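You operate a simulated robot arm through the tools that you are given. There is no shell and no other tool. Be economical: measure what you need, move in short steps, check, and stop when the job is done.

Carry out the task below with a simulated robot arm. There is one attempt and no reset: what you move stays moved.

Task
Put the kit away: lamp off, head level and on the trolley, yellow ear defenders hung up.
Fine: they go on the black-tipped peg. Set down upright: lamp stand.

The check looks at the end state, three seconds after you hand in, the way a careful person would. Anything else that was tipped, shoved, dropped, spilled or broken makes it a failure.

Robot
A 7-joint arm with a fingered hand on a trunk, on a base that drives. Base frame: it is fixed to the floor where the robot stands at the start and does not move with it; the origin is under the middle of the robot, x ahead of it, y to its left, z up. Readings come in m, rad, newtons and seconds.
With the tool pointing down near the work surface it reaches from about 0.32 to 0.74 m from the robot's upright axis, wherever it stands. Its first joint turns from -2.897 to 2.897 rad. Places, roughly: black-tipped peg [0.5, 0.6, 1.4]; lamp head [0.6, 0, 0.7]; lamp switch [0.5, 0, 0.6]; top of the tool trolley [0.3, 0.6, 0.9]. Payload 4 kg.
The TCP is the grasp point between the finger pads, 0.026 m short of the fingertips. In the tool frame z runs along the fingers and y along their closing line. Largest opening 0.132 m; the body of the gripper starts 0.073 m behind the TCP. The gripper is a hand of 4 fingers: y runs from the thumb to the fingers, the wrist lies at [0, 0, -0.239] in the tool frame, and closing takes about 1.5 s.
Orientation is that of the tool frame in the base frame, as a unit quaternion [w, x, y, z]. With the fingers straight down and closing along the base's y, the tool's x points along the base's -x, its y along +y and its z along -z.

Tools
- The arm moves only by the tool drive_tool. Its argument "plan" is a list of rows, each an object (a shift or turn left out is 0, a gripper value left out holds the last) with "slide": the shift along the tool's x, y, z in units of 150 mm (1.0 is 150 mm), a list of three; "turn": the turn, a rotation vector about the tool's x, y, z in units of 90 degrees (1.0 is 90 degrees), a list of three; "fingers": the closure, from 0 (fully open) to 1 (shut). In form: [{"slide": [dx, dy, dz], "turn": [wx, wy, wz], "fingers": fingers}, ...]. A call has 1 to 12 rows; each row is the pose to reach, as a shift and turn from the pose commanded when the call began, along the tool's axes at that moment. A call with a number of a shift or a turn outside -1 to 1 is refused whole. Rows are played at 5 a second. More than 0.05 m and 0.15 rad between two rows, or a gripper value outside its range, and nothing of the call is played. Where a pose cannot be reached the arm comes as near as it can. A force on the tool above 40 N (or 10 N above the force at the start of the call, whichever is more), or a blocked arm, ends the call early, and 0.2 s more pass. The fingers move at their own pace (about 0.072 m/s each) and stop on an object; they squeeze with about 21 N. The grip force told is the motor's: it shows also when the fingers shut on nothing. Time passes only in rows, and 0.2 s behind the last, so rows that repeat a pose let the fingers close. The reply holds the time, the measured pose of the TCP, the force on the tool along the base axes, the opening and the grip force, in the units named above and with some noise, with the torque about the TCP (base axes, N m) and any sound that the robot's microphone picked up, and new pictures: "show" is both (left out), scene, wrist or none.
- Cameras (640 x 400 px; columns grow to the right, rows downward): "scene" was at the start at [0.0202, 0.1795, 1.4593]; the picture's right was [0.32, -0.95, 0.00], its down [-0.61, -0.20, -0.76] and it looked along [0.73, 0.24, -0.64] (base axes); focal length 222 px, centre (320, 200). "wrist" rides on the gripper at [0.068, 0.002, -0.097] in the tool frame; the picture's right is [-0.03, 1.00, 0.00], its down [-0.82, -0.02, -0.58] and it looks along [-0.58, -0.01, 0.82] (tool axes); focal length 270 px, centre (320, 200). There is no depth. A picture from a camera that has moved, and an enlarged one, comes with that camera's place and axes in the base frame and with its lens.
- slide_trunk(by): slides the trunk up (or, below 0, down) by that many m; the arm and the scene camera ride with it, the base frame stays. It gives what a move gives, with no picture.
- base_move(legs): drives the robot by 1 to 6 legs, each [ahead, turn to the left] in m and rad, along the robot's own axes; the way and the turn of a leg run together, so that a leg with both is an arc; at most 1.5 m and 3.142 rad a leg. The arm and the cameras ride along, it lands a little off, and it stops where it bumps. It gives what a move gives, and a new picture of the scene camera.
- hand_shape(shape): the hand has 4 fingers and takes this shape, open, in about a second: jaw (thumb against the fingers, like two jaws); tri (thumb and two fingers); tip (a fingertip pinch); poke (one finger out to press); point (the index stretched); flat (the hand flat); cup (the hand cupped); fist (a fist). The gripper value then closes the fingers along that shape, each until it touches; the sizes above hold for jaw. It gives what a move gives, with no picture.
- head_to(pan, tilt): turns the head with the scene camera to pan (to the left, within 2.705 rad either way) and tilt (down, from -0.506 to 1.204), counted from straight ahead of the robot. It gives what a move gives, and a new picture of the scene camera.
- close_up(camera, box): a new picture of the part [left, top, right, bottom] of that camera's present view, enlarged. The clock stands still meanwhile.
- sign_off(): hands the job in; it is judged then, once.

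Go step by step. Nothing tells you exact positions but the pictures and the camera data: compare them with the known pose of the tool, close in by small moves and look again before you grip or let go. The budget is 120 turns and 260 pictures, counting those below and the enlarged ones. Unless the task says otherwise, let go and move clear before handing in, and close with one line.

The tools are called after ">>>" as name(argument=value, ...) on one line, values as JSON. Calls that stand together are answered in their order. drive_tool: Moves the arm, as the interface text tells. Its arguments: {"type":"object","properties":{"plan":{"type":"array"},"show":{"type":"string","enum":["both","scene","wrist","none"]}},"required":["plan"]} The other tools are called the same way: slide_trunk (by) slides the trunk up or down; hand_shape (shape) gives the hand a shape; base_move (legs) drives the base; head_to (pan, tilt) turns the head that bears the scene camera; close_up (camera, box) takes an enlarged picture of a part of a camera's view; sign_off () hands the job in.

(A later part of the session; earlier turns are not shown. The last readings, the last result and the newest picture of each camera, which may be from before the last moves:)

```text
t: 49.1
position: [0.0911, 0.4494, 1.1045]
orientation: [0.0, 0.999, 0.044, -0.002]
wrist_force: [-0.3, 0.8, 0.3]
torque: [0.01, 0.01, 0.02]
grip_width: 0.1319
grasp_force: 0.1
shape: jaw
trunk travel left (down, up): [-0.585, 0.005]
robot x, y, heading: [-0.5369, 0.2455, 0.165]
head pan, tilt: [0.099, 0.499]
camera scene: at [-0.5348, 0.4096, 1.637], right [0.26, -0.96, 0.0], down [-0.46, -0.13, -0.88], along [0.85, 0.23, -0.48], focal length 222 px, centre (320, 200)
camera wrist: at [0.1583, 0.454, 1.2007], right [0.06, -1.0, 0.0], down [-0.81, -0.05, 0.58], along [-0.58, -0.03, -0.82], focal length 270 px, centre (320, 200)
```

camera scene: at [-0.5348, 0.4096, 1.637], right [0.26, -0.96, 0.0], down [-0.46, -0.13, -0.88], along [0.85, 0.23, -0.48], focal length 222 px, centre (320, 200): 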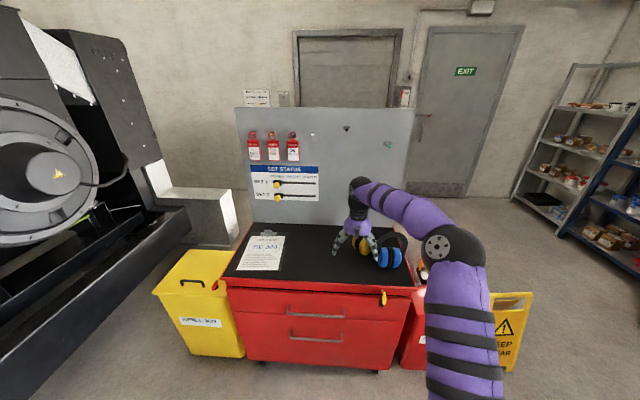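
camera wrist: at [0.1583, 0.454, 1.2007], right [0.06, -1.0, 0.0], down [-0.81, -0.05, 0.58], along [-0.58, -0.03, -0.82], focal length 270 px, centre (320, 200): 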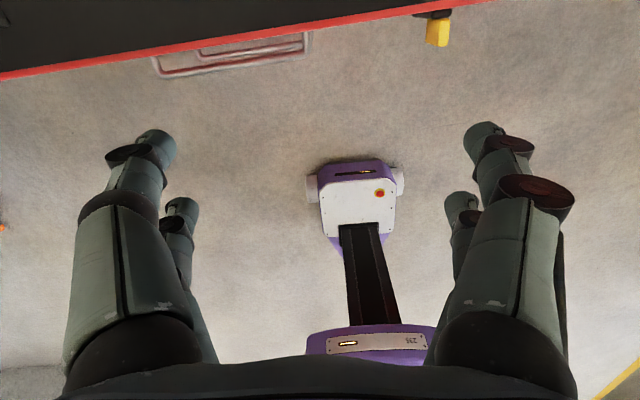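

The arm takes the tool-down pose. Now I'll roll so the fingers close fore-and-aft, and raise towards z 1.48 to test reach.

>>> drive_tool(plan=[{"turn": [0, 0, -0.09], "slide": [0, 0, -0.1]}, {"turn": [0, 0, -0.18], "slide": [0, 0, -0.2]}, {"turn": [0, 0, -0.27], "slide": [0, 0, -0.3]}, {"turn": [0, 0, -0.36], "slide": [0, 0, -0.4]}, {"turn": [0, 0, -0.45], "slide": [0, 0, -0.5]}, {"turn": [0, 0, -0.54], "slide": [0, 0, -0.6]}, {"turn": [0, 0, -0.63], "slide": [0, 0, -0.7]}, {"turn": [0, 0, -0.72], "slide": [0, 0, -0.8]}, {"turn": [0, 0, -0.81], "slide": [0, 0, -0.9]}, {"turn": [0, 0, -0.9], "slide": [0, 0, -1]}, {"turn": [0, 0, -0.98], "slide": [0, 0, -1]}, {"turn": [0, 0, -1], "slide": [0, 0, -1]}], show="none")

>>> drive_tool(plan=[{"slide": [0, 0, -0.2]}, {"slide": [0, 0, -0.4]}, {"slide": [0, 0, -0.6]}, {"slide": [0, 0, -0.8]}, {"slide": [0, 0, -1]}], show="none")

>>> drive_tool(plan=[{"slide": [0, 0, -0.2]}, {"slide": [0, 0, -0.4]}, {"slide": [0, 0, -0.6]}, {"slide": [0, 0, -0.8]}], show="wrist")

```text
t: 51.7
position: [0.0904, 0.4489, 1.2548]
orientation: [0.0, 0.676, 0.737, 0.0]
wrist_force: [-0.5, 0.2, 0.2]
torque: [-0.03, -0.01, 0.0]
grip_width: 0.1319
grasp_force: 0.1
shape: jaw
trunk travel left (down, up): [-0.585, 0.005]
robot x, y, heading: [-0.5389, 0.2441, 0.169]
head pan, tilt: [0.099, 0.499]
```

```text
t: 52.9
position: [0.082, 0.4298, 1.2856]
orientation: [0.0, 0.676, 0.737, 0.0]
wrist_force: [-0.5, -0.1, 0.3]
torque: [0.01, 0.0, 0.04]
grip_width: 0.132
grasp_force: 0.1
shape: jaw
out of reach, approached as far as the arm can: row 1, 2, 3, 4, 5
trunk travel left (down, up): [-0.585, 0.005]
robot x, y, heading: [-0.5392, 0.2415, 0.167]
head pan, tilt: [0.099, 0.499]
```

```text
t: 53.9
position: [0.027, 0.4617, 1.3238]
orientation: [-0.004, 0.673, 0.739, 0.012]
wrist_force: [-1.1, 0.6, 0.7]
torque: [-0.03, -0.12, -0.01]
grip_width: 0.1319
grasp_force: 0.1
shape: jaw
out of reach, approached as far as the arm can: row 1, 2, 3, 4
trunk travel left (down, up): [-0.585, 0.005]
robot x, y, heading: [-0.5382, 0.2426, 0.164]
head pan, tilt: [0.099, 0.499]
camera wrist: at [0.019, 0.5283, 1.421], right [1.0, 0.07, 0.01], down [0.05, -0.83, 0.56], along [0.05, -0.56, -0.83], focal length 270 px, centre (320, 200)
```

wrist: 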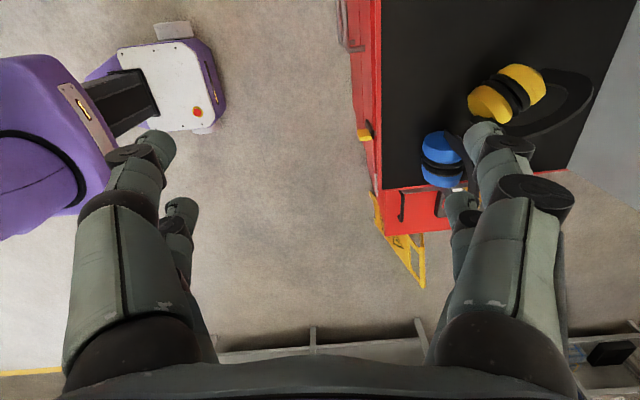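

Straight down tops out near z 1.3, too low for the peg. Hand-level works, so instead I'll grip the band's upper-left shoulder radially from the front (one pair of fingers inside the arch, one outside). That leaves the crown free for the peg. I'll drive forward a bit and re-orient.

>>> base_move(legs=[[0.2, 0]])

>>> drive_tool(plan=[{"turn": [0, 0, 0.09]}, {"turn": [0, 0, 0.18]}, {"turn": [0, 0, 0.27]}, {"turn": [0, 0, 0.36]}, {"turn": [0, 0, 0.45]}, {"turn": [0, 0, 0.54]}, {"turn": [0, 0, 0.63]}, {"turn": [0, 0, 0.72]}, {"turn": [0, 0, 0.81]}, {"turn": [0, 0, 0.9]}, {"turn": [0, 0, 0.98]}, {"turn": [0, 0, 1.0]}], show="wrist")

```text
t: 55.5
position: [0.2297, 0.4973, 1.3187]
orientation: [-0.007, 0.672, 0.74, 0.011]
wrist_force: [-0.2, 0.0, 0.2]
torque: [-0.01, 0.01, 0.02]
grip_width: 0.1319
grasp_force: 0.1
shape: jaw
trunk travel left (down, up): [-0.585, 0.005]
robot x, y, heading: [-0.3462, 0.2803, 0.165]
head pan, tilt: [0.099, 0.499]
camera scene: at [-0.3383, 0.4431, 1.6369], right [0.27, -0.96, 0.0], down [-0.46, -0.13, -0.88], along [0.85, 0.23, -0.48], focal length 222 px, centre (320, 200)
```

scene: 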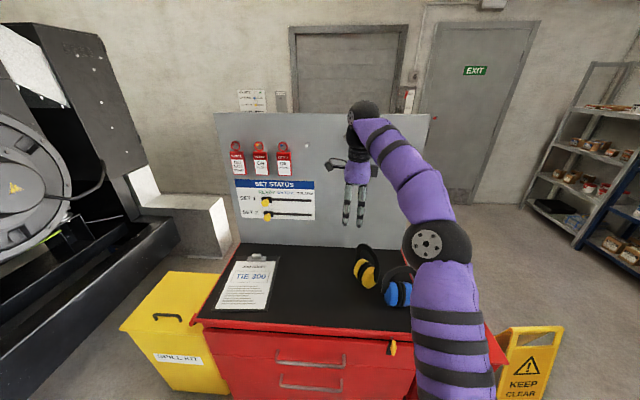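

```text
t: 58.1
position: [0.2283, 0.4968, 1.319]
orientation: [-0.013, 0.999, 0.048, 0.002]
wrist_force: [-0.6, -0.1, 0.4]
torque: [0.0, 0.0, 0.0]
grip_width: 0.1318
grasp_force: 0.1
shape: jaw
trunk travel left (down, up): [-0.585, 0.005]
robot x, y, heading: [-0.3388, 0.2771, 0.168]
head pan, tilt: [0.099, 0.499]
camera wrist: at [0.296, 0.4996, 1.4146], right [0.07, -1.0, -0.02], down [-0.82, -0.07, 0.57], along [-0.57, -0.02, -0.82], focal length 270 px, centre (320, 200)
```

wrist: 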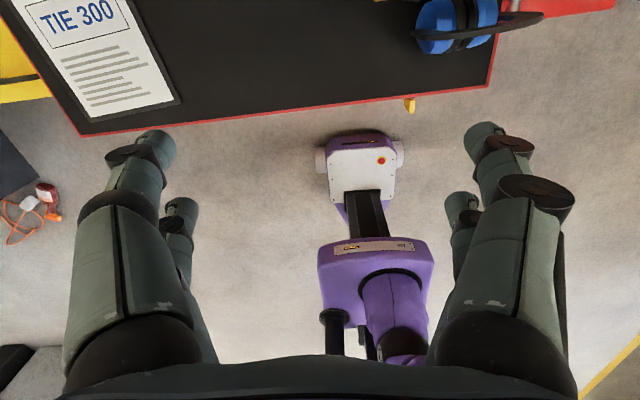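

Now yawing right by about 0.89 rad, then tilting the fingers level towards the yellow pair.

>>> drive_tool(plan=[{"turn": [0, 0, 0.09], "slide": [-0.1, -0.1, 0.1]}, {"turn": [0, 0, 0.18], "slide": [-0.2, -0.2, 0.2]}, {"turn": [0, 0, 0.27], "slide": [-0.3, -0.3, 0.3]}, {"turn": [0, 0, 0.36], "slide": [-0.3, -0.4, 0.4]}, {"turn": [0, 0, 0.45], "slide": [-0.3, -0.4, 0.5]}, {"turn": [0, 0, 0.54], "slide": [-0.3, -0.4, 0.6]}, {"turn": [0, 0, 0.57], "slide": [-0.3, -0.4, 0.7]}], show="none")

>>> drive_tool(plan=[{"turn": [0, 0.09, 0]}, {"turn": [0, 0.18, 0]}, {"turn": [0, 0.27, 0]}, {"turn": [0, 0.36, 0]}, {"turn": [0, 0.45, 0]}, {"turn": [0, 0.54, 0]}, {"turn": [0, 0.63, 0]}, {"turn": [0, 0.72, 0]}, {"turn": [0, 0.81, 0]}, {"turn": [0, 0.9, 0]}, {"turn": [0, 0.98, 0]}, {"turn": [0, 1.0, 0]}], show="both")

```text
t: 59.7
position: [0.179, 0.5553, 1.2153]
orientation: [-0.012, 0.92, -0.391, -0.004]
wrist_force: [0.4, 0.0, 0.0]
torque: [0.03, 0.0, 0.04]
grip_width: 0.1319
grasp_force: 0.0
shape: jaw
trunk travel left (down, up): [-0.585, 0.005]
robot x, y, heading: [-0.3393, 0.2782, 0.17]
head pan, tilt: [0.099, 0.499]
```

```text
t: 62.3
position: [0.1796, 0.5557, 1.2158]
orientation: [0.267, 0.653, -0.283, 0.65]
wrist_force: [-0.2, 0.2, 0.7]
torque: [-0.02, 0.02, -0.03]
grip_width: 0.1316
grasp_force: 0.1
shape: jaw
trunk travel left (down, up): [-0.585, 0.005]
robot x, y, heading: [-0.3391, 0.2802, 0.17]
head pan, tilt: [0.099, 0.499]
camera scene: at [-0.3392, 0.4431, 1.637], right [0.27, -0.96, 0.0], down [-0.46, -0.13, -0.88], along [0.85, 0.23, -0.48], focal length 222 px, centre (320, 200)
camera wrist: at [0.1087, 0.6217, 1.2842], right [-0.72, -0.7, -0.04], down [-0.38, 0.45, -0.81], along [0.58, -0.56, -0.59], focal length 270 px, centre (320, 200)
```

scene: 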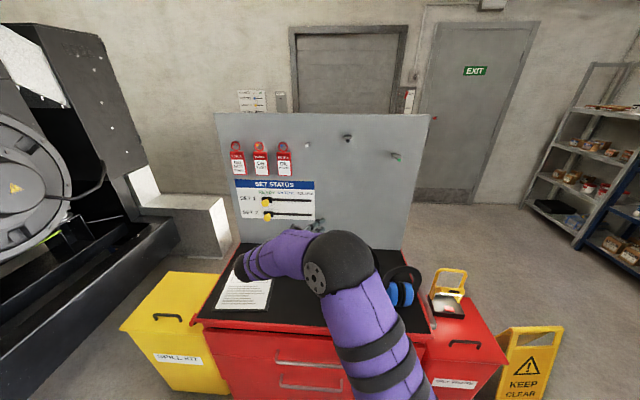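
wrist: 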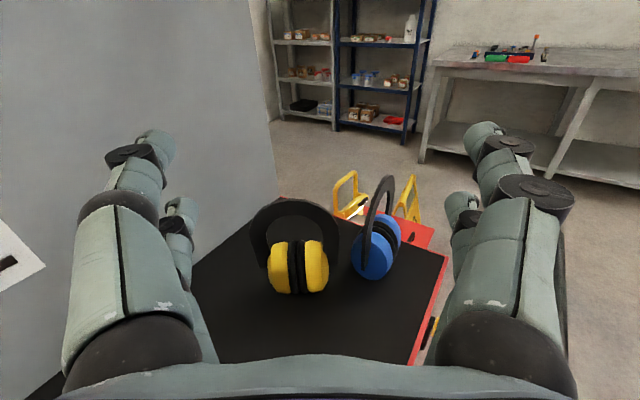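

I have a square-on view of the yellow pair. I'll enlarge it to measure.

>>> close_up(camera="wrist", box=[230, 180, 390, 300])

>>> slide_trunk(by=-0.2)

>>> drive_tool(plan=[{"slide": [0, 0, 0]}], show="both")

>>> close_up(camera="wrist", box=[200, 0, 440, 180])

```text
3.33 times, centred on (310, 240) of wrist
camera zoom: at [0.1087, 0.6217, 1.2842], right [-0.72, -0.7, -0.04], down [-0.38, 0.45, -0.81], along [0.58, -0.56, -0.59], focal length 901 px, centre (353, 67)
```

zoom: 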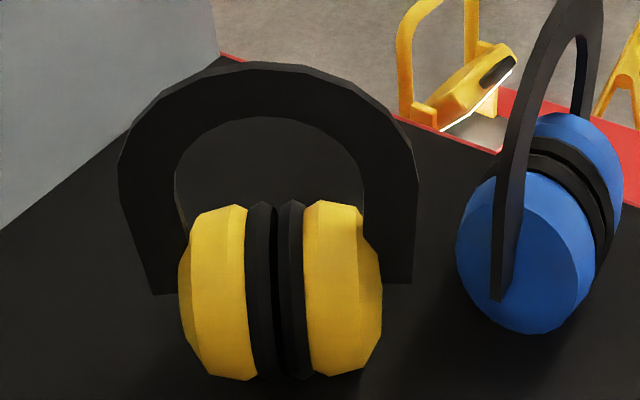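

```text
t: 64.5
position: [0.1786, 0.5555, 1.0153]
orientation: [0.267, 0.654, -0.283, 0.649]
wrist_force: [-0.7, 0.0, 0.5]
torque: [0.01, 0.02, -0.03]
grip_width: 0.1319
grasp_force: 0.0
shape: jaw
trunk travel left (down, up): [-0.385, 0.205]
robot x, y, heading: [-0.3413, 0.2788, 0.173]
head pan, tilt: [0.099, 0.499]
```

```text
t: 64.9
position: [0.1792, 0.5551, 1.0146]
orientation: [0.267, 0.654, -0.283, 0.649]
wrist_force: [0.2, 0.4, 0.3]
torque: [-0.02, -0.01, 0.03]
grip_width: 0.1319
grasp_force: 0.1
shape: jaw
trunk travel left (down, up): [-0.385, 0.205]
robot x, y, heading: [-0.3414, 0.2829, 0.165]
head pan, tilt: [0.099, 0.499]
camera scene: at [-0.3393, 0.443, 1.437], right [0.27, -0.96, 0.0], down [-0.46, -0.13, -0.88], along [0.85, 0.23, -0.48], focal length 222 px, centre (320, 200)
camera wrist: at [0.1086, 0.6217, 1.0842], right [-0.72, -0.7, -0.04], down [-0.39, 0.45, -0.81], along [0.58, -0.56, -0.59], focal length 270 px, centre (320, 200)
```

scene: 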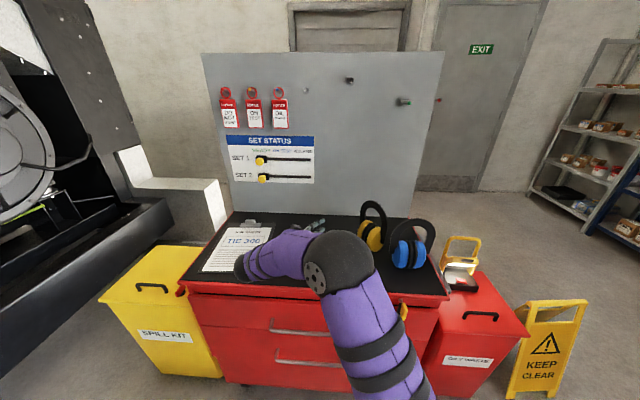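
wrist: 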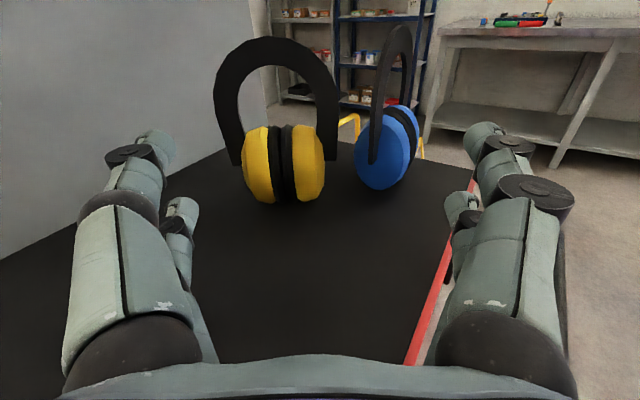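

```text
2.22 times, centred on (320, 90) of wrist
camera zoom: at [0.1086, 0.6217, 1.0842], right [-0.72, -0.7, -0.04], down [-0.39, 0.45, -0.81], along [0.58, -0.56, -0.59], focal length 601 px, centre (320, 444)
```

zoom: 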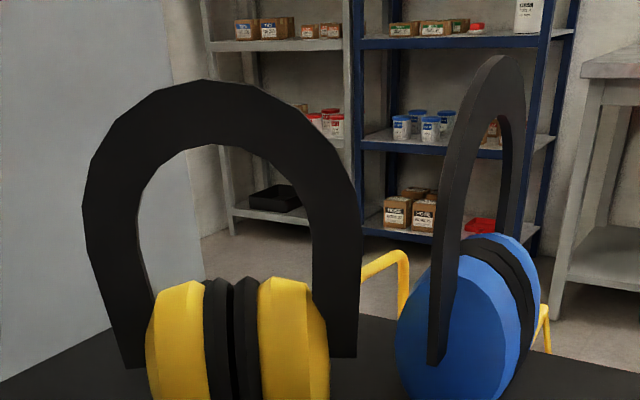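

Measured: band crown at about [0.358, 0.433], z 1.033 to 1.059, facing yaw about -0.79, inner radius 0.045. I'll half-close the fingers, roll 50°, line up with the upper-left shoulder of the arch and come part-way in.

>>> drive_tool(plan=[{"turn": [0, 0, 0.09], "slide": [0.02, -0.1, 0], "fingers": 0.2}, {"turn": [0, 0, 0.18], "slide": [0.04, -0.2, 0], "fingers": 0.47}, {"turn": [0, 0, 0.27], "slide": [0.06, -0.3, 0]}, {"turn": [0, 0, 0.36], "slide": [0.08, -0.4, 0]}, {"turn": [0, 0, 0.45], "slide": [0.107, -0.53, 0]}, {"turn": [0, 0, 0.552], "slide": [0.107, -0.53, 0]}, {"turn": [0, 0, 0.552], "slide": [0.107, -0.53, 0.2]}, {"turn": [0, 0, 0.552], "slide": [0.107, -0.53, 0.45]}, {"turn": [0, 0, 0.552], "slide": [0.107, -0.53, 0.65]}, {"turn": [0, 0, 0.552], "slide": [0.107, -0.53, 0.65]}], show="both")

>>> close_up(camera="scene", box=[300, 180, 460, 280])

```text
refused: row 6 steps farther than a row can; nothing moved
```

```text
4.00 times, centred on (380, 230) of scene
camera zoom: at [-0.3393, 0.443, 1.437], right [0.27, -0.96, 0.0], down [-0.46, -0.13, -0.88], along [0.85, 0.23, -0.48], focal length 886 px, centre (80, 80)
```

zoom: 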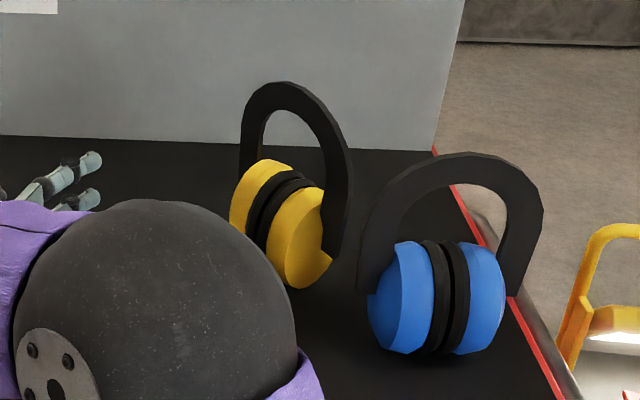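

One row turned too far; I'm resending it with smaller steps.

>>> drive_tool(plan=[{"turn": [0, 0, 0.09], "slide": [0.02, -0.1, 0], "fingers": 0.2}, {"turn": [0, 0, 0.18], "slide": [0.04, -0.2, 0], "fingers": 0.47}, {"turn": [0, 0, 0.27], "slide": [0.06, -0.3, 0]}, {"turn": [0, 0, 0.36], "slide": [0.08, -0.4, 0]}, {"turn": [0, 0, 0.45], "slide": [0.107, -0.53, 0]}, {"turn": [0, 0, 0.53], "slide": [0.107, -0.53, 0]}, {"turn": [0, 0, 0.552], "slide": [0.107, -0.53, 0.2]}, {"turn": [0, 0, 0.552], "slide": [0.107, -0.53, 0.45]}, {"turn": [0, 0, 0.552], "slide": [0.107, -0.53, 0.65]}, {"turn": [0, 0, 0.552], "slide": [0.107, -0.53, 0.65]}], show="both")

>>> close_up(camera="scene", box=[300, 180, 460, 280])

```text
t: 67.1
position: [0.3027, 0.5388, 1.0332]
orientation: [-0.031, 0.474, -0.531, 0.702]
wrist_force: [0.4, 0.4, 0.5]
torque: [0.03, 0.03, 0.03]
grip_width: 0.0703
grasp_force: 0.2
shape: jaw
trunk travel left (down, up): [-0.385, 0.205]
robot x, y, heading: [-0.3406, 0.279, 0.169]
head pan, tilt: [0.099, 0.499]
camera scene: at [-0.3391, 0.4428, 1.437], right [0.27, -0.96, 0.0], down [-0.46, -0.13, -0.88], along [0.85, 0.23, -0.48], focal length 222 px, centre (320, 200)
camera wrist: at [0.1967, 0.5713, 1.0742], right [-0.45, -0.42, -0.79], down [0.05, 0.87, -0.49], along [0.89, -0.26, -0.37], focal length 270 px, centre (320, 200)
```

scene: 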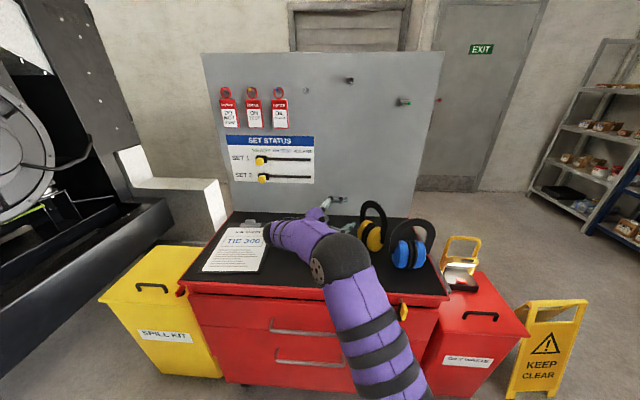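
wrist: 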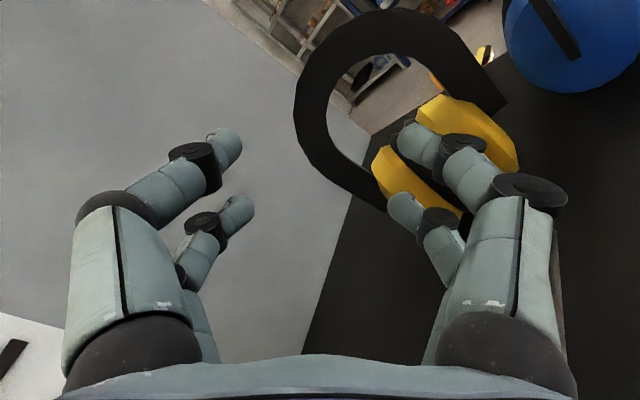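

```text
4.00 times, centred on (380, 230) of scene
camera zoom: at [-0.3391, 0.4428, 1.437], right [0.27, -0.96, 0.0], down [-0.46, -0.13, -0.88], along [0.85, 0.23, -0.48], focal length 886 px, centre (80, 80)
```

zoom: 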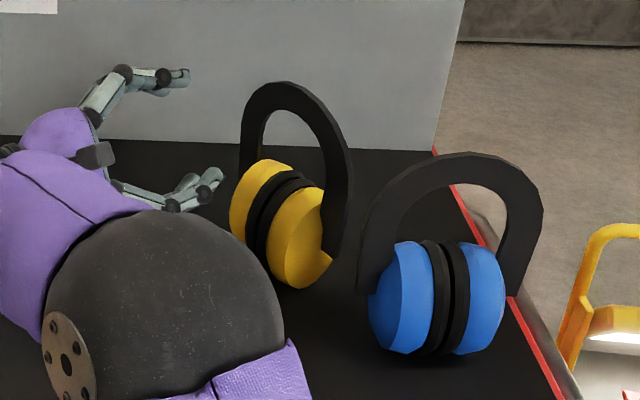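

Alignment is good: the grip line falls on the band shoulder. I'll close a bit more for clearance to the cups and advance 60 mm, then check.

>>> drive_tool(plan=[{"fingers": 0.56}, {"slide": [0, 0, 0.15]}, {"slide": [0, 0, 0.3]}, {"slide": [0, 0, 0.4]}, {"slide": [0, 0, 0.4]}], show="wrist")

>>> close_up(camera="scene", box=[300, 180, 460, 280])

```text
t: 68.3
position: [0.3457, 0.4966, 1.0304]
orientation: [-0.031, 0.474, -0.532, 0.701]
wrist_force: [-0.3, -0.1, -0.2]
torque: [0.02, -0.01, 0.03]
grip_width: 0.0585
grasp_force: 0.0
shape: jaw
trunk travel left (down, up): [-0.385, 0.205]
robot x, y, heading: [-0.3415, 0.2807, 0.161]
head pan, tilt: [0.099, 0.499]
camera wrist: at [0.239, 0.5284, 1.0729], right [-0.45, -0.42, -0.79], down [0.05, 0.87, -0.49], along [0.89, -0.26, -0.37], focal length 270 px, centre (320, 200)
```

wrist: 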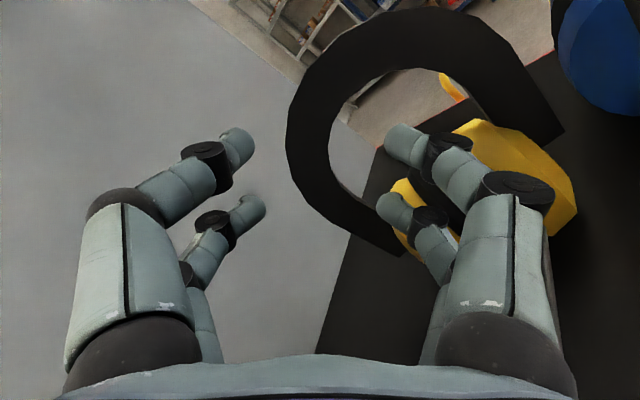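

```text
4.00 times, centred on (380, 230) of scene
camera zoom: at [-0.3391, 0.4429, 1.437], right [0.27, -0.96, 0.0], down [-0.46, -0.13, -0.88], along [0.85, 0.23, -0.48], focal length 886 px, centre (80, 80)
```

zoom: 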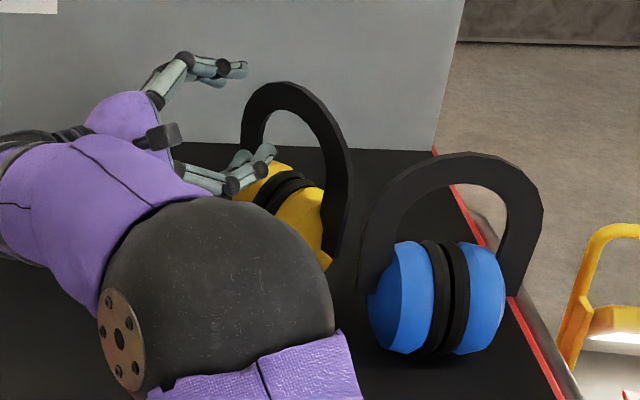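

Nearly there. I'll shift 4 mm outward, narrow slightly more, and go the last 37 mm so the tips straddle the band.

>>> drive_tool(plan=[{"slide": [0, -0.025, 0], "fingers": 0.61}, {"slide": [0, -0.025, 0.08], "fingers": 0.61}, {"slide": [0, -0.025, 0.16]}, {"slide": [0, -0.025, 0.24]}, {"slide": [0, -0.025, 0.24]}], show="wrist")

>>> close_up(camera="scene", box=[300, 180, 460, 280])

```text
t: 69.5
position: [0.3729, 0.4726, 1.0324]
orientation: [-0.031, 0.474, -0.531, 0.701]
wrist_force: [-0.6, 0.1, 0.6]
torque: [0.01, -0.02, 0.02]
grip_width: 0.0521
grasp_force: 0.0
shape: jaw
trunk travel left (down, up): [-0.385, 0.205]
robot x, y, heading: [-0.3406, 0.2774, 0.169]
head pan, tilt: [0.099, 0.499]
camera wrist: at [0.2658, 0.5043, 1.075], right [-0.45, -0.42, -0.79], down [0.06, 0.87, -0.49], along [0.89, -0.26, -0.37], focal length 270 px, centre (320, 200)
```

wrist: 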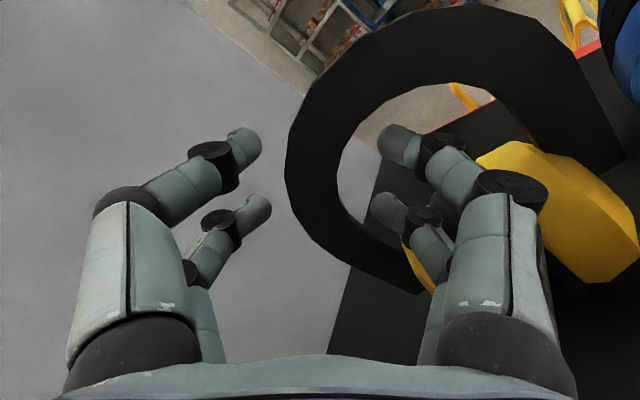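

```text
4.00 times, centred on (380, 230) of scene
camera zoom: at [-0.3391, 0.4429, 1.437], right [0.27, -0.96, 0.0], down [-0.46, -0.13, -0.88], along [0.85, 0.23, -0.48], focal length 886 px, centre (80, 80)
```

zoom: 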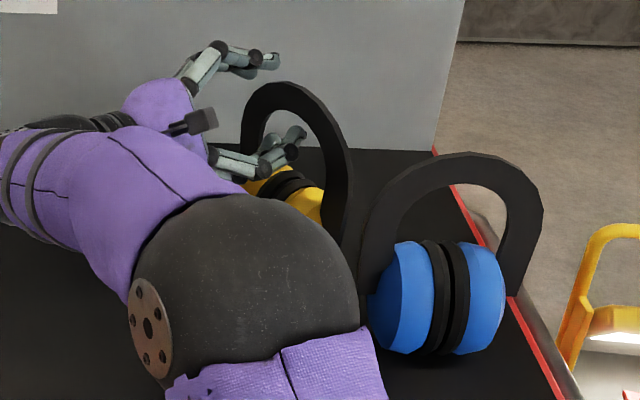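

The tips look to be just reaching the band plane. I'll go 10 mm deeper, then close gently.

>>> drive_tool(plan=[{"slide": [0, 0, 0.035]}, {"slide": [0, 0, 0.07]}, {"slide": [0, 0, 0.07]}], show="wrist")

>>> drive_tool(plan=[{"fingers": 0.68}, {"fingers": 0.75}, {"fingers": 0.8}, {"fingers": 0.85}, {"fingers": 0.9}, {"fingers": 1.0}, {"fingers": 1.0}, {"fingers": 1.0}], show="wrist")

>>> close_up(camera="scene", box=[300, 180, 460, 280])

```text
t: 70.3
position: [0.3783, 0.4642, 1.0322]
orientation: [-0.03, 0.474, -0.532, 0.701]
wrist_force: [-0.2, 0.0, -0.1]
torque: [-0.02, 0.01, -0.04]
grip_width: 0.0517
grasp_force: 0.1
shape: jaw
trunk travel left (down, up): [-0.385, 0.205]
robot x, y, heading: [-0.3392, 0.2792, 0.168]
head pan, tilt: [0.099, 0.499]
camera wrist: at [0.2724, 0.4967, 1.0751], right [-0.45, -0.42, -0.79], down [0.05, 0.87, -0.49], along [0.89, -0.26, -0.37], focal length 270 px, centre (320, 200)
```

wrist: 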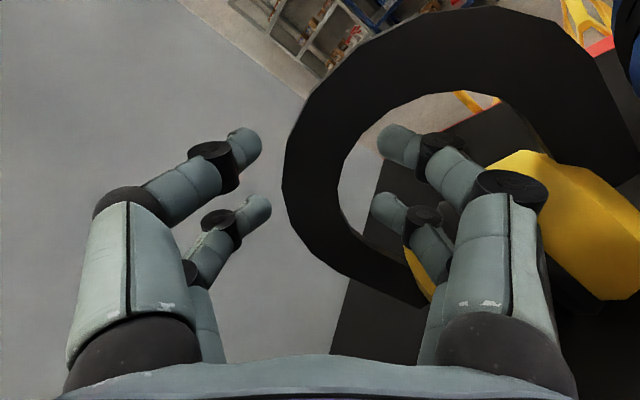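

```text
t: 72.1
position: [0.3799, 0.465, 1.0326]
orientation: [-0.031, 0.474, -0.532, 0.701]
wrist_force: [0.2, 0.0, 0.2]
torque: [-0.05, 0.0, 0.0]
grip_width: 0.0031
grasp_force: 20.2
shape: jaw
trunk travel left (down, up): [-0.385, 0.205]
robot x, y, heading: [-0.3401, 0.2787, 0.171]
head pan, tilt: [0.099, 0.499]
camera wrist: at [0.2723, 0.4967, 1.0752], right [-0.45, -0.42, -0.79], down [0.05, 0.87, -0.49], along [0.89, -0.26, -0.37], focal length 270 px, centre (320, 200)
```

wrist: 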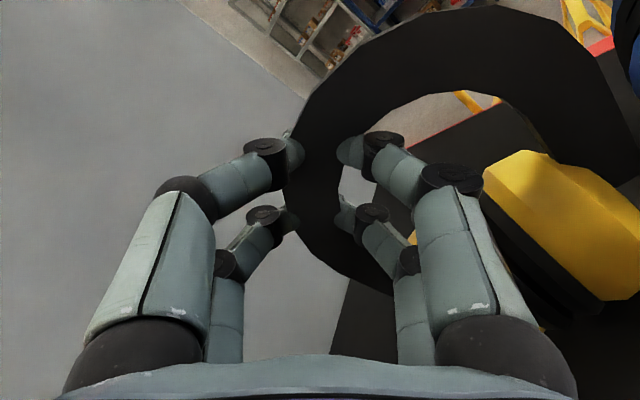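

```text
4.00 times, centred on (380, 230) of scene
camera zoom: at [-0.3392, 0.4429, 1.437], right [0.27, -0.96, 0.0], down [-0.46, -0.13, -0.88], along [0.85, 0.23, -0.48], focal length 886 px, centre (80, 80)
```

zoom: 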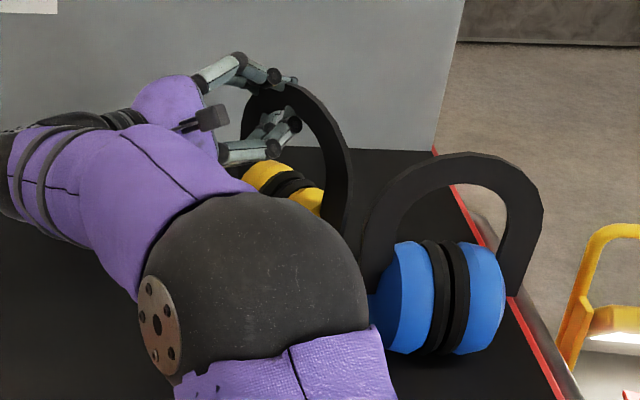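

The fingertips have closed around the band shoulder and the pair didn't shift. Lifting a little with the trunk to test the grip.

>>> slide_trunk(by=0.04)

>>> drive_tool(plan=[{"slide": [0, 0, 0]}], show="both")

>>> close_up(camera="scene", box=[300, 180, 460, 280])

```text
t: 72.9
position: [0.3787, 0.4648, 1.0717]
orientation: [-0.03, 0.475, -0.532, 0.701]
wrist_force: [-0.8, 0.1, -3.2]
torque: [0.07, -0.03, -0.03]
grip_width: 0.0028
grasp_force: 20.9
shape: jaw
trunk travel left (down, up): [-0.425, 0.165]
robot x, y, heading: [-0.3398, 0.2789, 0.166]
head pan, tilt: [0.099, 0.499]
```

```text
t: 73.3
position: [0.3792, 0.4666, 1.0721]
orientation: [-0.031, 0.474, -0.532, 0.701]
wrist_force: [0.0, 0.0, -2.2]
torque: [0.04, -0.04, -0.02]
grip_width: 0.003
grasp_force: 21.0
shape: jaw
trunk travel left (down, up): [-0.425, 0.165]
robot x, y, heading: [-0.3451, 0.2788, 0.169]
head pan, tilt: [0.099, 0.499]
camera scene: at [-0.339, 0.443, 1.477], right [0.27, -0.96, 0.0], down [-0.46, -0.13, -0.88], along [0.85, 0.23, -0.48], focal length 222 px, centre (320, 200)
camera wrist: at [0.2725, 0.4968, 1.1149], right [-0.45, -0.42, -0.79], down [0.05, 0.87, -0.49], along [0.89, -0.26, -0.37], focal length 270 px, centre (320, 200)
```

scene: 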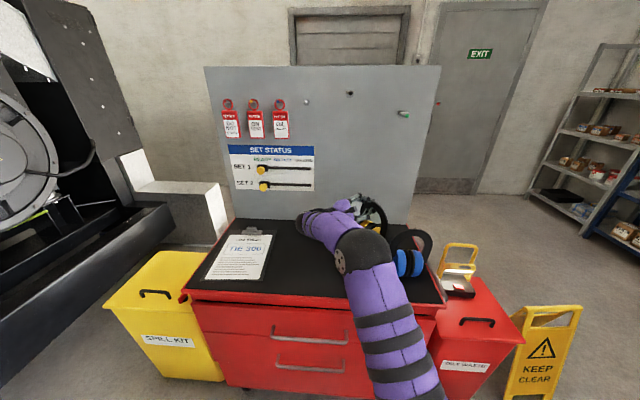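
wrist: 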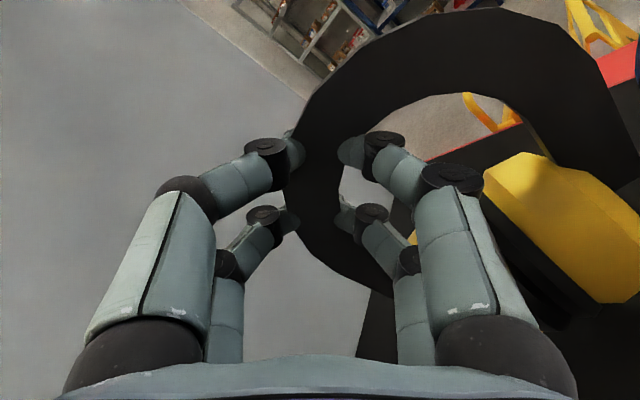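

```text
4.00 times, centred on (380, 230) of scene
camera zoom: at [-0.339, 0.443, 1.477], right [0.27, -0.96, 0.0], down [-0.46, -0.13, -0.88], along [0.85, 0.23, -0.48], focal length 886 px, centre (80, 80)
```

zoom: 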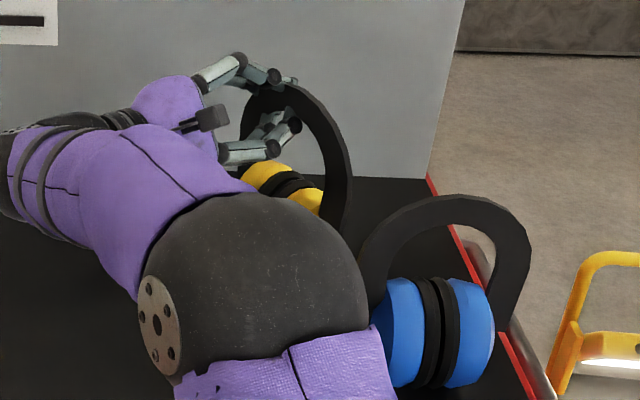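

The yellow pair lifts rigidly, weighing about 2.5 N. I'll raise the trunk fully, then yaw the hand left by about 1 rad to face the panel while backing away from it.

>>> slide_trunk(by=0.163)

>>> drive_tool(plan=[{"slide": [0.017, -0.028, -0.07], "turn": [0.033, -0.041, -0.001]}, {"slide": [0.033, -0.056, -0.14], "turn": [0.067, -0.082, -0.002]}, {"slide": [0.05, -0.084, -0.21], "turn": [0.1, -0.123, -0.003]}, {"slide": [0.066, -0.112, -0.28], "turn": [0.133, -0.164, -0.003]}, {"slide": [0.083, -0.14, -0.35], "turn": [0.167, -0.205, -0.004]}, {"slide": [0.099, -0.168, -0.42], "turn": [0.2, -0.245, -0.005]}, {"slide": [0.116, -0.196, -0.49], "turn": [0.233, -0.286, -0.006]}, {"slide": [0.132, -0.224, -0.555], "turn": [0.267, -0.327, -0.007]}, {"slide": [0.149, -0.252, -0.625], "turn": [0.3, -0.368, -0.008]}, {"slide": [0.165, -0.28, -0.695], "turn": [0.333, -0.409, -0.008]}, {"slide": [0.182, -0.309, -0.765], "turn": [0.367, -0.45, -0.009]}, {"slide": [0.198, -0.337, -0.833], "turn": [0.4, -0.491, -0.01]}], show="both")

```text
t: 75.2
position: [0.3799, 0.4662, 1.2355]
orientation: [-0.03, 0.475, -0.531, 0.701]
wrist_force: [0.1, 0.4, -2.5]
torque: [0.06, -0.03, 0.0]
grip_width: 0.003
grasp_force: 20.9
shape: jaw
trunk travel left (down, up): [-0.588, 0.002]
robot x, y, heading: [-0.343, 0.2779, 0.172]
head pan, tilt: [0.099, 0.499]
```

```text
t: 77.8
position: [0.2994, 0.5612, 1.2951]
orientation: [-0.361, 0.671, -0.241, 0.601]
wrist_force: [0.6, 0.0, -2.6]
torque: [0.05, 0.0, 0.0]
grip_width: 0.003
grasp_force: 20.7
shape: jaw
trunk travel left (down, up): [-0.588, 0.002]
robot x, y, heading: [-0.3419, 0.2793, 0.174]
head pan, tilt: [0.099, 0.499]
camera scene: at [-0.3391, 0.4429, 1.64], right [0.27, -0.96, 0.0], down [-0.46, -0.13, -0.88], along [0.85, 0.23, -0.48], focal length 222 px, centre (320, 200)
camera wrist: at [0.2148, 0.4888, 1.3379], right [0.11, -0.6, -0.79], down [-0.7, 0.52, -0.49], along [0.71, 0.61, -0.37], focal length 270 px, centre (320, 200)
```

scene: 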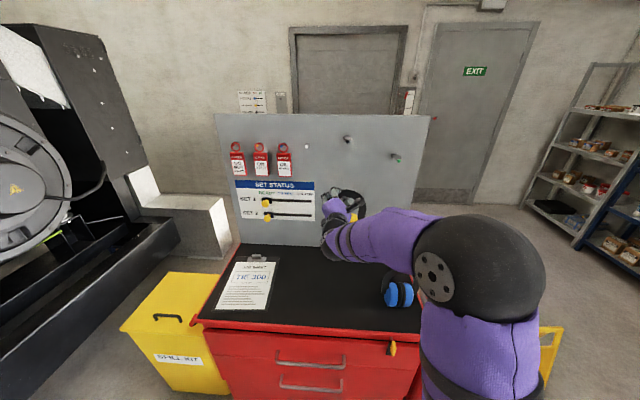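
wrist: 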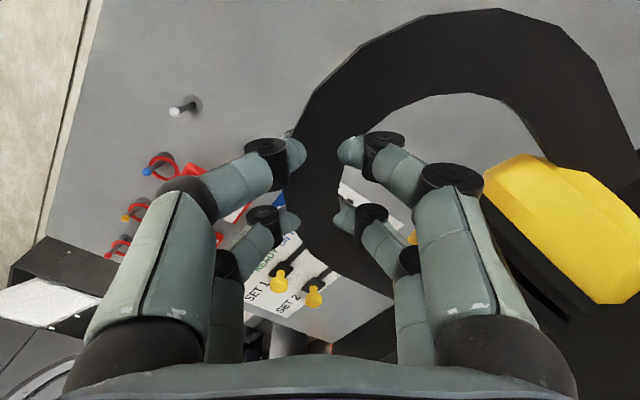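

The pair now faces the panel (yaw 0.196), held level. I'll raise it to a point in front of the black peg.

>>> drive_tool(plan=[{"slide": [0.09, -0.13, 0.05]}, {"slide": [0.18, -0.26, 0.1]}, {"slide": [0.27, -0.39, 0.2]}, {"slide": [0.36, -0.52, 0.3]}, {"slide": [0.45, -0.65, 0.4]}, {"slide": [0.54, -0.78, 0.5]}, {"slide": [0.61, -0.88, 0.6]}, {"slide": [0.652, -0.944, 0.636]}, {"slide": [0.652, -0.944, 0.636]}], show="both")

>>> close_up(camera="scene", box=[290, 110, 430, 200])

```text
t: 79.8
position: [0.3941, 0.5918, 1.4649]
orientation: [-0.361, 0.671, -0.241, 0.601]
wrist_force: [-0.1, -0.1, -2.4]
torque: [0.05, 0.04, -0.02]
grip_width: 0.0031
grasp_force: 21.2
shape: jaw
trunk travel left (down, up): [-0.588, 0.002]
robot x, y, heading: [-0.3391, 0.2804, 0.174]
head pan, tilt: [0.099, 0.499]
camera scene: at [-0.339, 0.443, 1.64], right [0.27, -0.96, 0.0], down [-0.46, -0.13, -0.88], along [0.85, 0.23, -0.48], focal length 222 px, centre (320, 200)
camera wrist: at [0.3095, 0.521, 1.507], right [0.11, -0.6, -0.79], down [-0.7, 0.52, -0.49], along [0.71, 0.61, -0.37], focal length 270 px, centre (320, 200)
```

scene: 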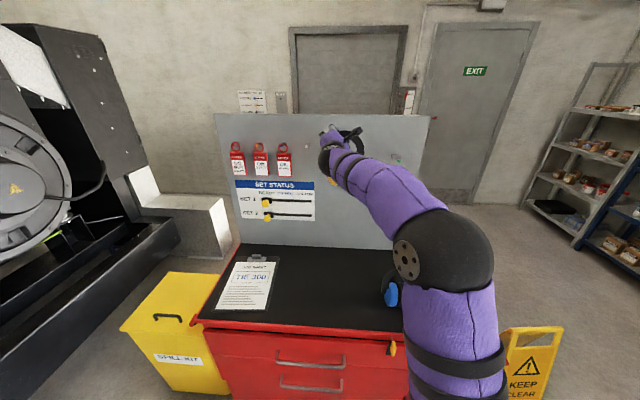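
wrist: 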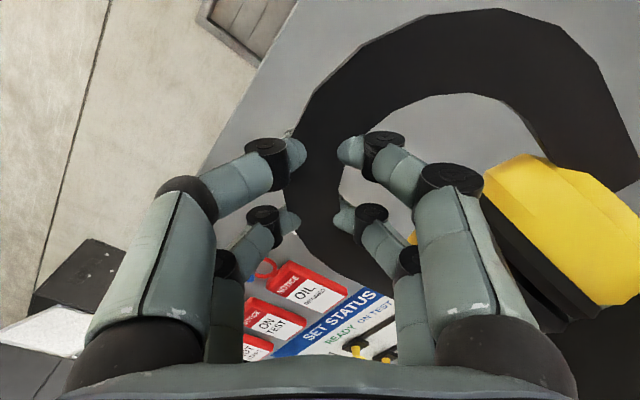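

```text
4.44 times, centred on (360, 155) of scene
camera zoom: at [-0.339, 0.443, 1.64], right [0.27, -0.96, 0.0], down [-0.46, -0.13, -0.88], along [0.85, 0.23, -0.48], focal length 984 px, centre (142, 400)
```

zoom: 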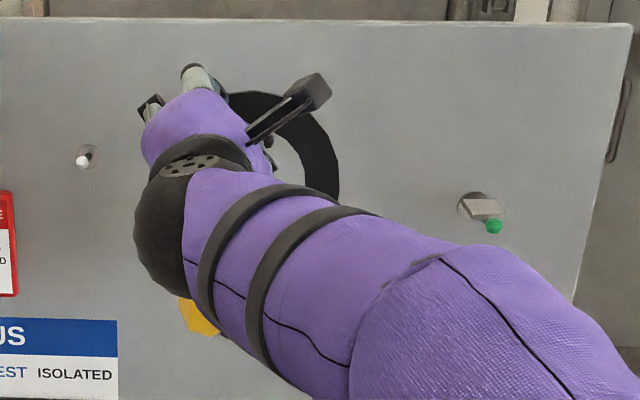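

The peg is hidden behind the band from both cameras, and the inner fingers sit too close under the crown. I'll roll the load about 55° anticlockwise so a free stretch of the arch is on top for the peg. That also brings the camera on top, so I can see the peg.

>>> drive_tool(plan=[{"slide": [0, 0, -0.063], "turn": [0, 0, -0.08]}, {"slide": [-0.03, 0.02, -0.063], "turn": [0, 0, -0.16]}, {"slide": [-0.06, 0.04, -0.063], "turn": [0, 0, -0.24]}, {"slide": [-0.09, 0.06, -0.063], "turn": [0, 0, -0.32]}, {"slide": [-0.12, 0.08, -0.063], "turn": [0, 0, -0.4]}, {"slide": [-0.15, 0.1, -0.063], "turn": [0, 0, -0.48]}, {"slide": [-0.18, 0.12, -0.063], "turn": [0, 0, -0.55]}, {"slide": [-0.211, 0.139, -0.063], "turn": [0, 0, -0.61]}, {"slide": [-0.211, 0.139, -0.063], "turn": [0, 0, -0.61]}], show="both")

>>> close_up(camera="scene", box=[290, 110, 430, 200])

>>> close_up(camera="wrist", box=[240, 0, 560, 200])

```text
t: 81.8
position: [0.3818, 0.6025, 1.4283]
orientation: [-0.043, 0.707, 0.095, 0.7]
wrist_force: [-0.4, 0.1, -2.4]
torque: [0.25, 0.1, 0.03]
grip_width: 0.0027
grasp_force: 21.4
shape: jaw
trunk travel left (down, up): [-0.588, 0.002]
robot x, y, heading: [-0.3406, 0.2745, 0.17]
head pan, tilt: [0.099, 0.499]
camera scene: at [-0.3389, 0.443, 1.64], right [0.27, -0.96, 0.0], down [-0.46, -0.13, -0.88], along [0.85, 0.23, -0.48], focal length 222 px, centre (320, 200)
camera wrist: at [0.2857, 0.5876, 1.4986], right [0.19, -0.98, 0.05], down [-0.57, -0.15, -0.81], along [0.8, 0.13, -0.59], focal length 270 px, centre (320, 200)
```

scene: 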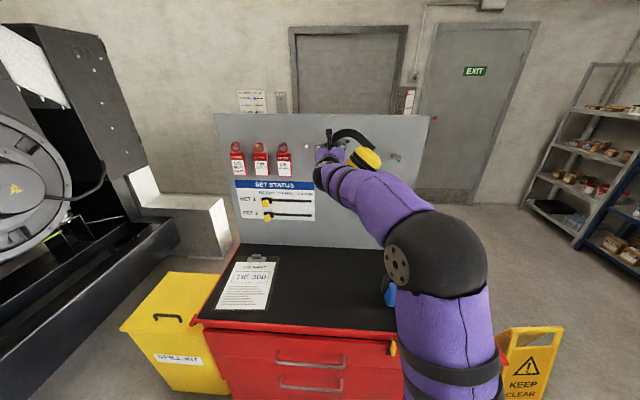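
wrist: 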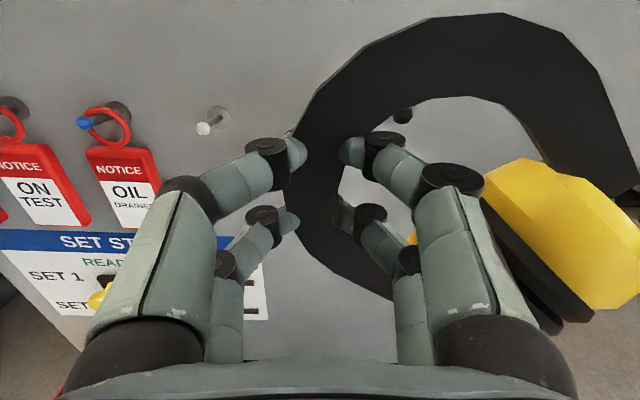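

```text
4.44 times, centred on (360, 155) of scene
camera zoom: at [-0.3389, 0.443, 1.64], right [0.27, -0.96, 0.0], down [-0.46, -0.13, -0.88], along [0.85, 0.23, -0.48], focal length 984 px, centre (142, 400)
```

zoom: 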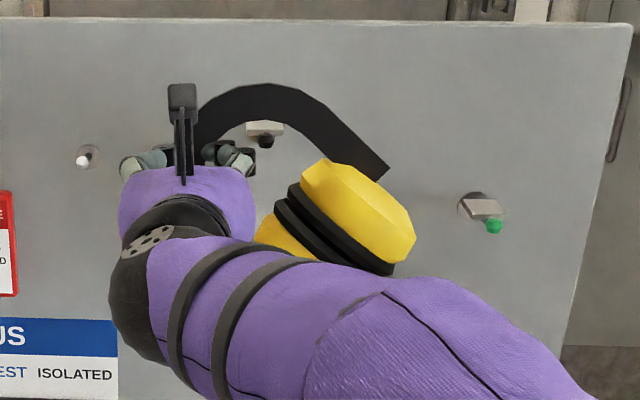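

```text
2.00 times, centred on (400, 100) of wrist
camera zoom: at [0.2857, 0.5876, 1.4986], right [0.19, -0.98, 0.05], down [-0.57, -0.15, -0.81], along [0.8, 0.13, -0.59], focal length 541 px, centre (160, 400)
```

zoom: 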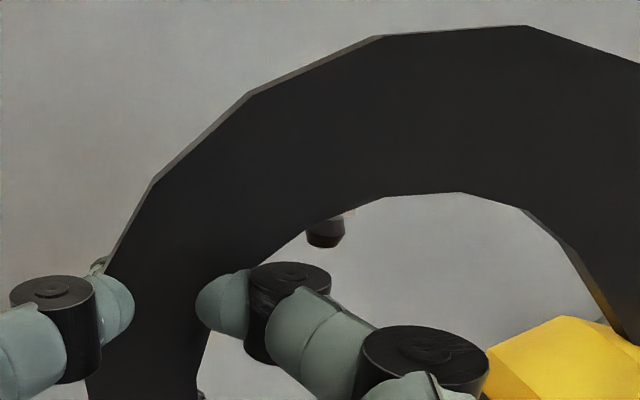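

Now both cameras see the peg tip inside the open arch, and a ray to it confirms [0.493, 0.563, 1.434]. Advancing 60 mm along the peg first.

>>> drive_tool(plan=[{"slide": [0, 0, 0.1]}, {"slide": [0.003, 0, 0.2]}, {"slide": [0.005, 0, 0.3]}, {"slide": [0.007, 0, 0.4]}, {"slide": [0.007, 0, 0.4]}], show="wrist")

>>> close_up(camera="scene", box=[310, 115, 420, 185])

>>> close_up(camera="wrist", box=[240, 0, 560, 200])

```text
t: 83.0
position: [0.4402, 0.6135, 1.4294]
orientation: [-0.044, 0.707, 0.095, 0.7]
wrist_force: [-1.2, -0.7, -1.9]
torque: [0.24, 0.09, -0.01]
grip_width: 0.0028
grasp_force: 20.6
shape: jaw
trunk travel left (down, up): [-0.588, 0.002]
robot x, y, heading: [-0.3412, 0.2797, 0.161]
head pan, tilt: [0.099, 0.499]
camera wrist: at [0.3449, 0.5987, 1.4984], right [0.19, -0.98, 0.05], down [-0.57, -0.15, -0.81], along [0.8, 0.13, -0.59], focal length 270 px, centre (320, 200)
```

wrist: 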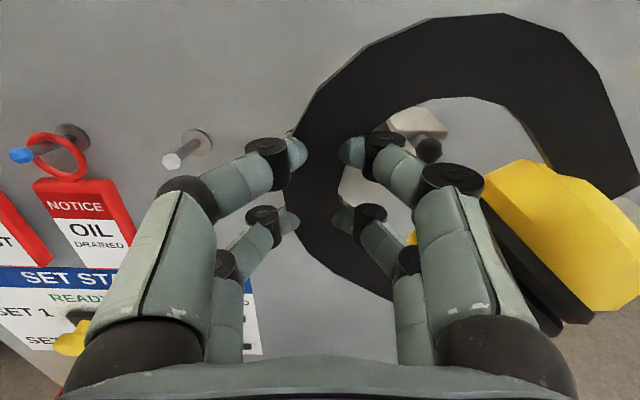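

```text
5.71 times, centred on (365, 150) of scene
camera zoom: at [-0.339, 0.443, 1.64], right [0.27, -0.96, 0.0], down [-0.46, -0.13, -0.88], along [0.85, 0.23, -0.48], focal length 1266 px, centre (63, 486)
```

zoom: 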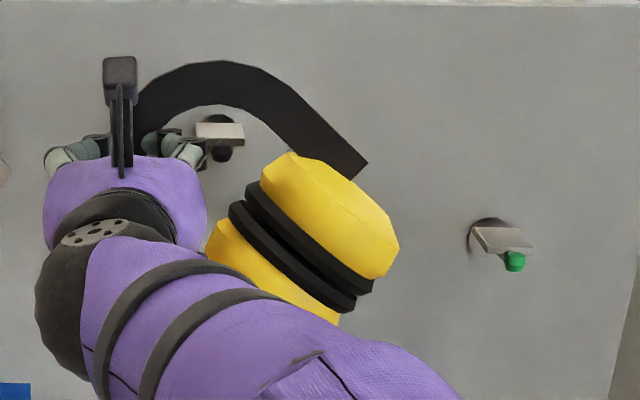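

```text
2.00 times, centred on (400, 100) of wrist
camera zoom: at [0.3449, 0.5987, 1.4984], right [0.19, -0.98, 0.05], down [-0.57, -0.15, -0.81], along [0.8, 0.13, -0.59], focal length 541 px, centre (160, 400)
```

zoom: 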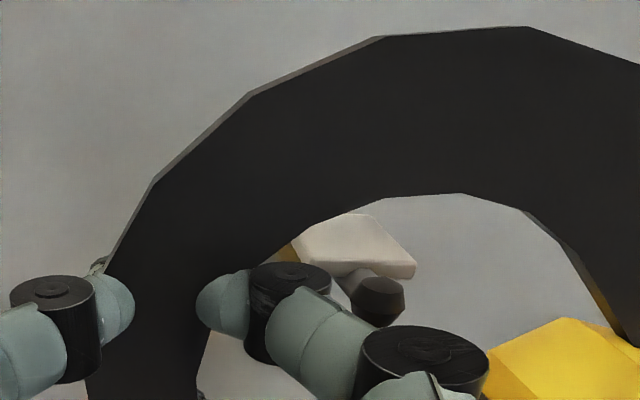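

The saddle and ball are clearly inside the arch. I'll shift 6 mm left for finger clearance and go on another 45 mm.

>>> drive_tool(plan=[{"slide": [0, -0.04, 0]}, {"slide": [0.002, -0.04, 0.08]}, {"slide": [0.003, -0.04, 0.16]}, {"slide": [0.004, -0.04, 0.24]}, {"slide": [0.005, -0.04, 0.3]}, {"slide": [0.005, -0.04, 0.3]}], show="wrist")

>>> close_up(camera="scene", box=[310, 115, 420, 185])

>>> close_up(camera="wrist", box=[240, 0, 560, 200])

```text
t: 84.3
position: [0.4831, 0.6289, 1.4281]
orientation: [-0.043, 0.707, 0.094, 0.7]
wrist_force: [-0.7, 0.7, -2.3]
torque: [0.25, 0.06, 0.01]
grip_width: 0.0029
grasp_force: 21.1
shape: jaw
trunk travel left (down, up): [-0.588, 0.002]
robot x, y, heading: [-0.3401, 0.278, 0.172]
head pan, tilt: [0.099, 0.499]
camera wrist: at [0.3884, 0.614, 1.4984], right [0.19, -0.98, 0.05], down [-0.57, -0.15, -0.81], along [0.8, 0.13, -0.59], focal length 270 px, centre (320, 200)
```

wrist: 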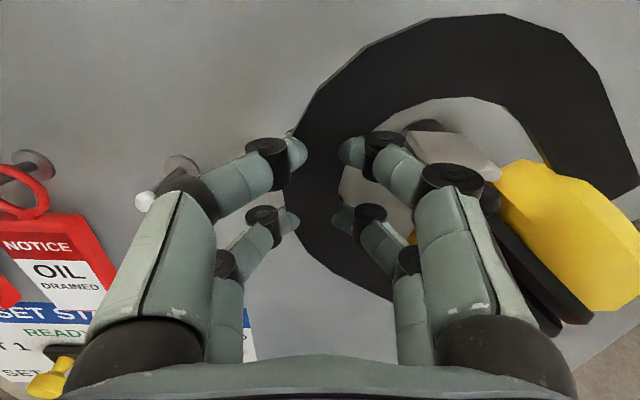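

```text
5.71 times, centred on (365, 150) of scene
camera zoom: at [-0.3389, 0.443, 1.64], right [0.27, -0.96, 0.0], down [-0.46, -0.13, -0.88], along [0.85, 0.23, -0.48], focal length 1266 px, centre (63, 486)
```

zoom: 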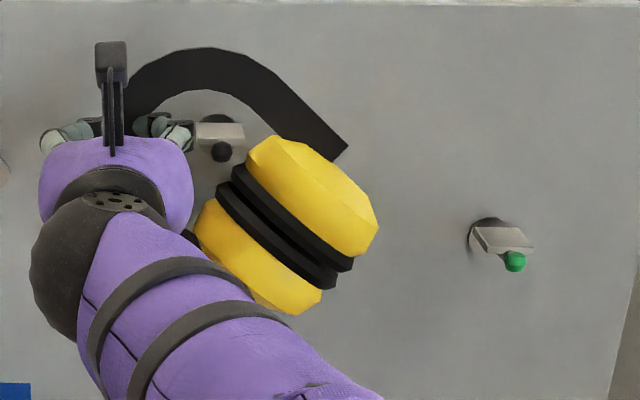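

```text
2.00 times, centred on (400, 100) of wrist
camera zoom: at [0.3884, 0.614, 1.4984], right [0.19, -0.98, 0.05], down [-0.57, -0.15, -0.81], along [0.8, 0.13, -0.59], focal length 541 px, centre (160, 400)
```

zoom: 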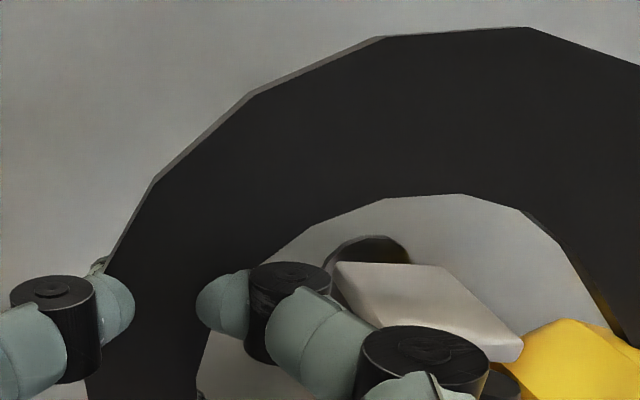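

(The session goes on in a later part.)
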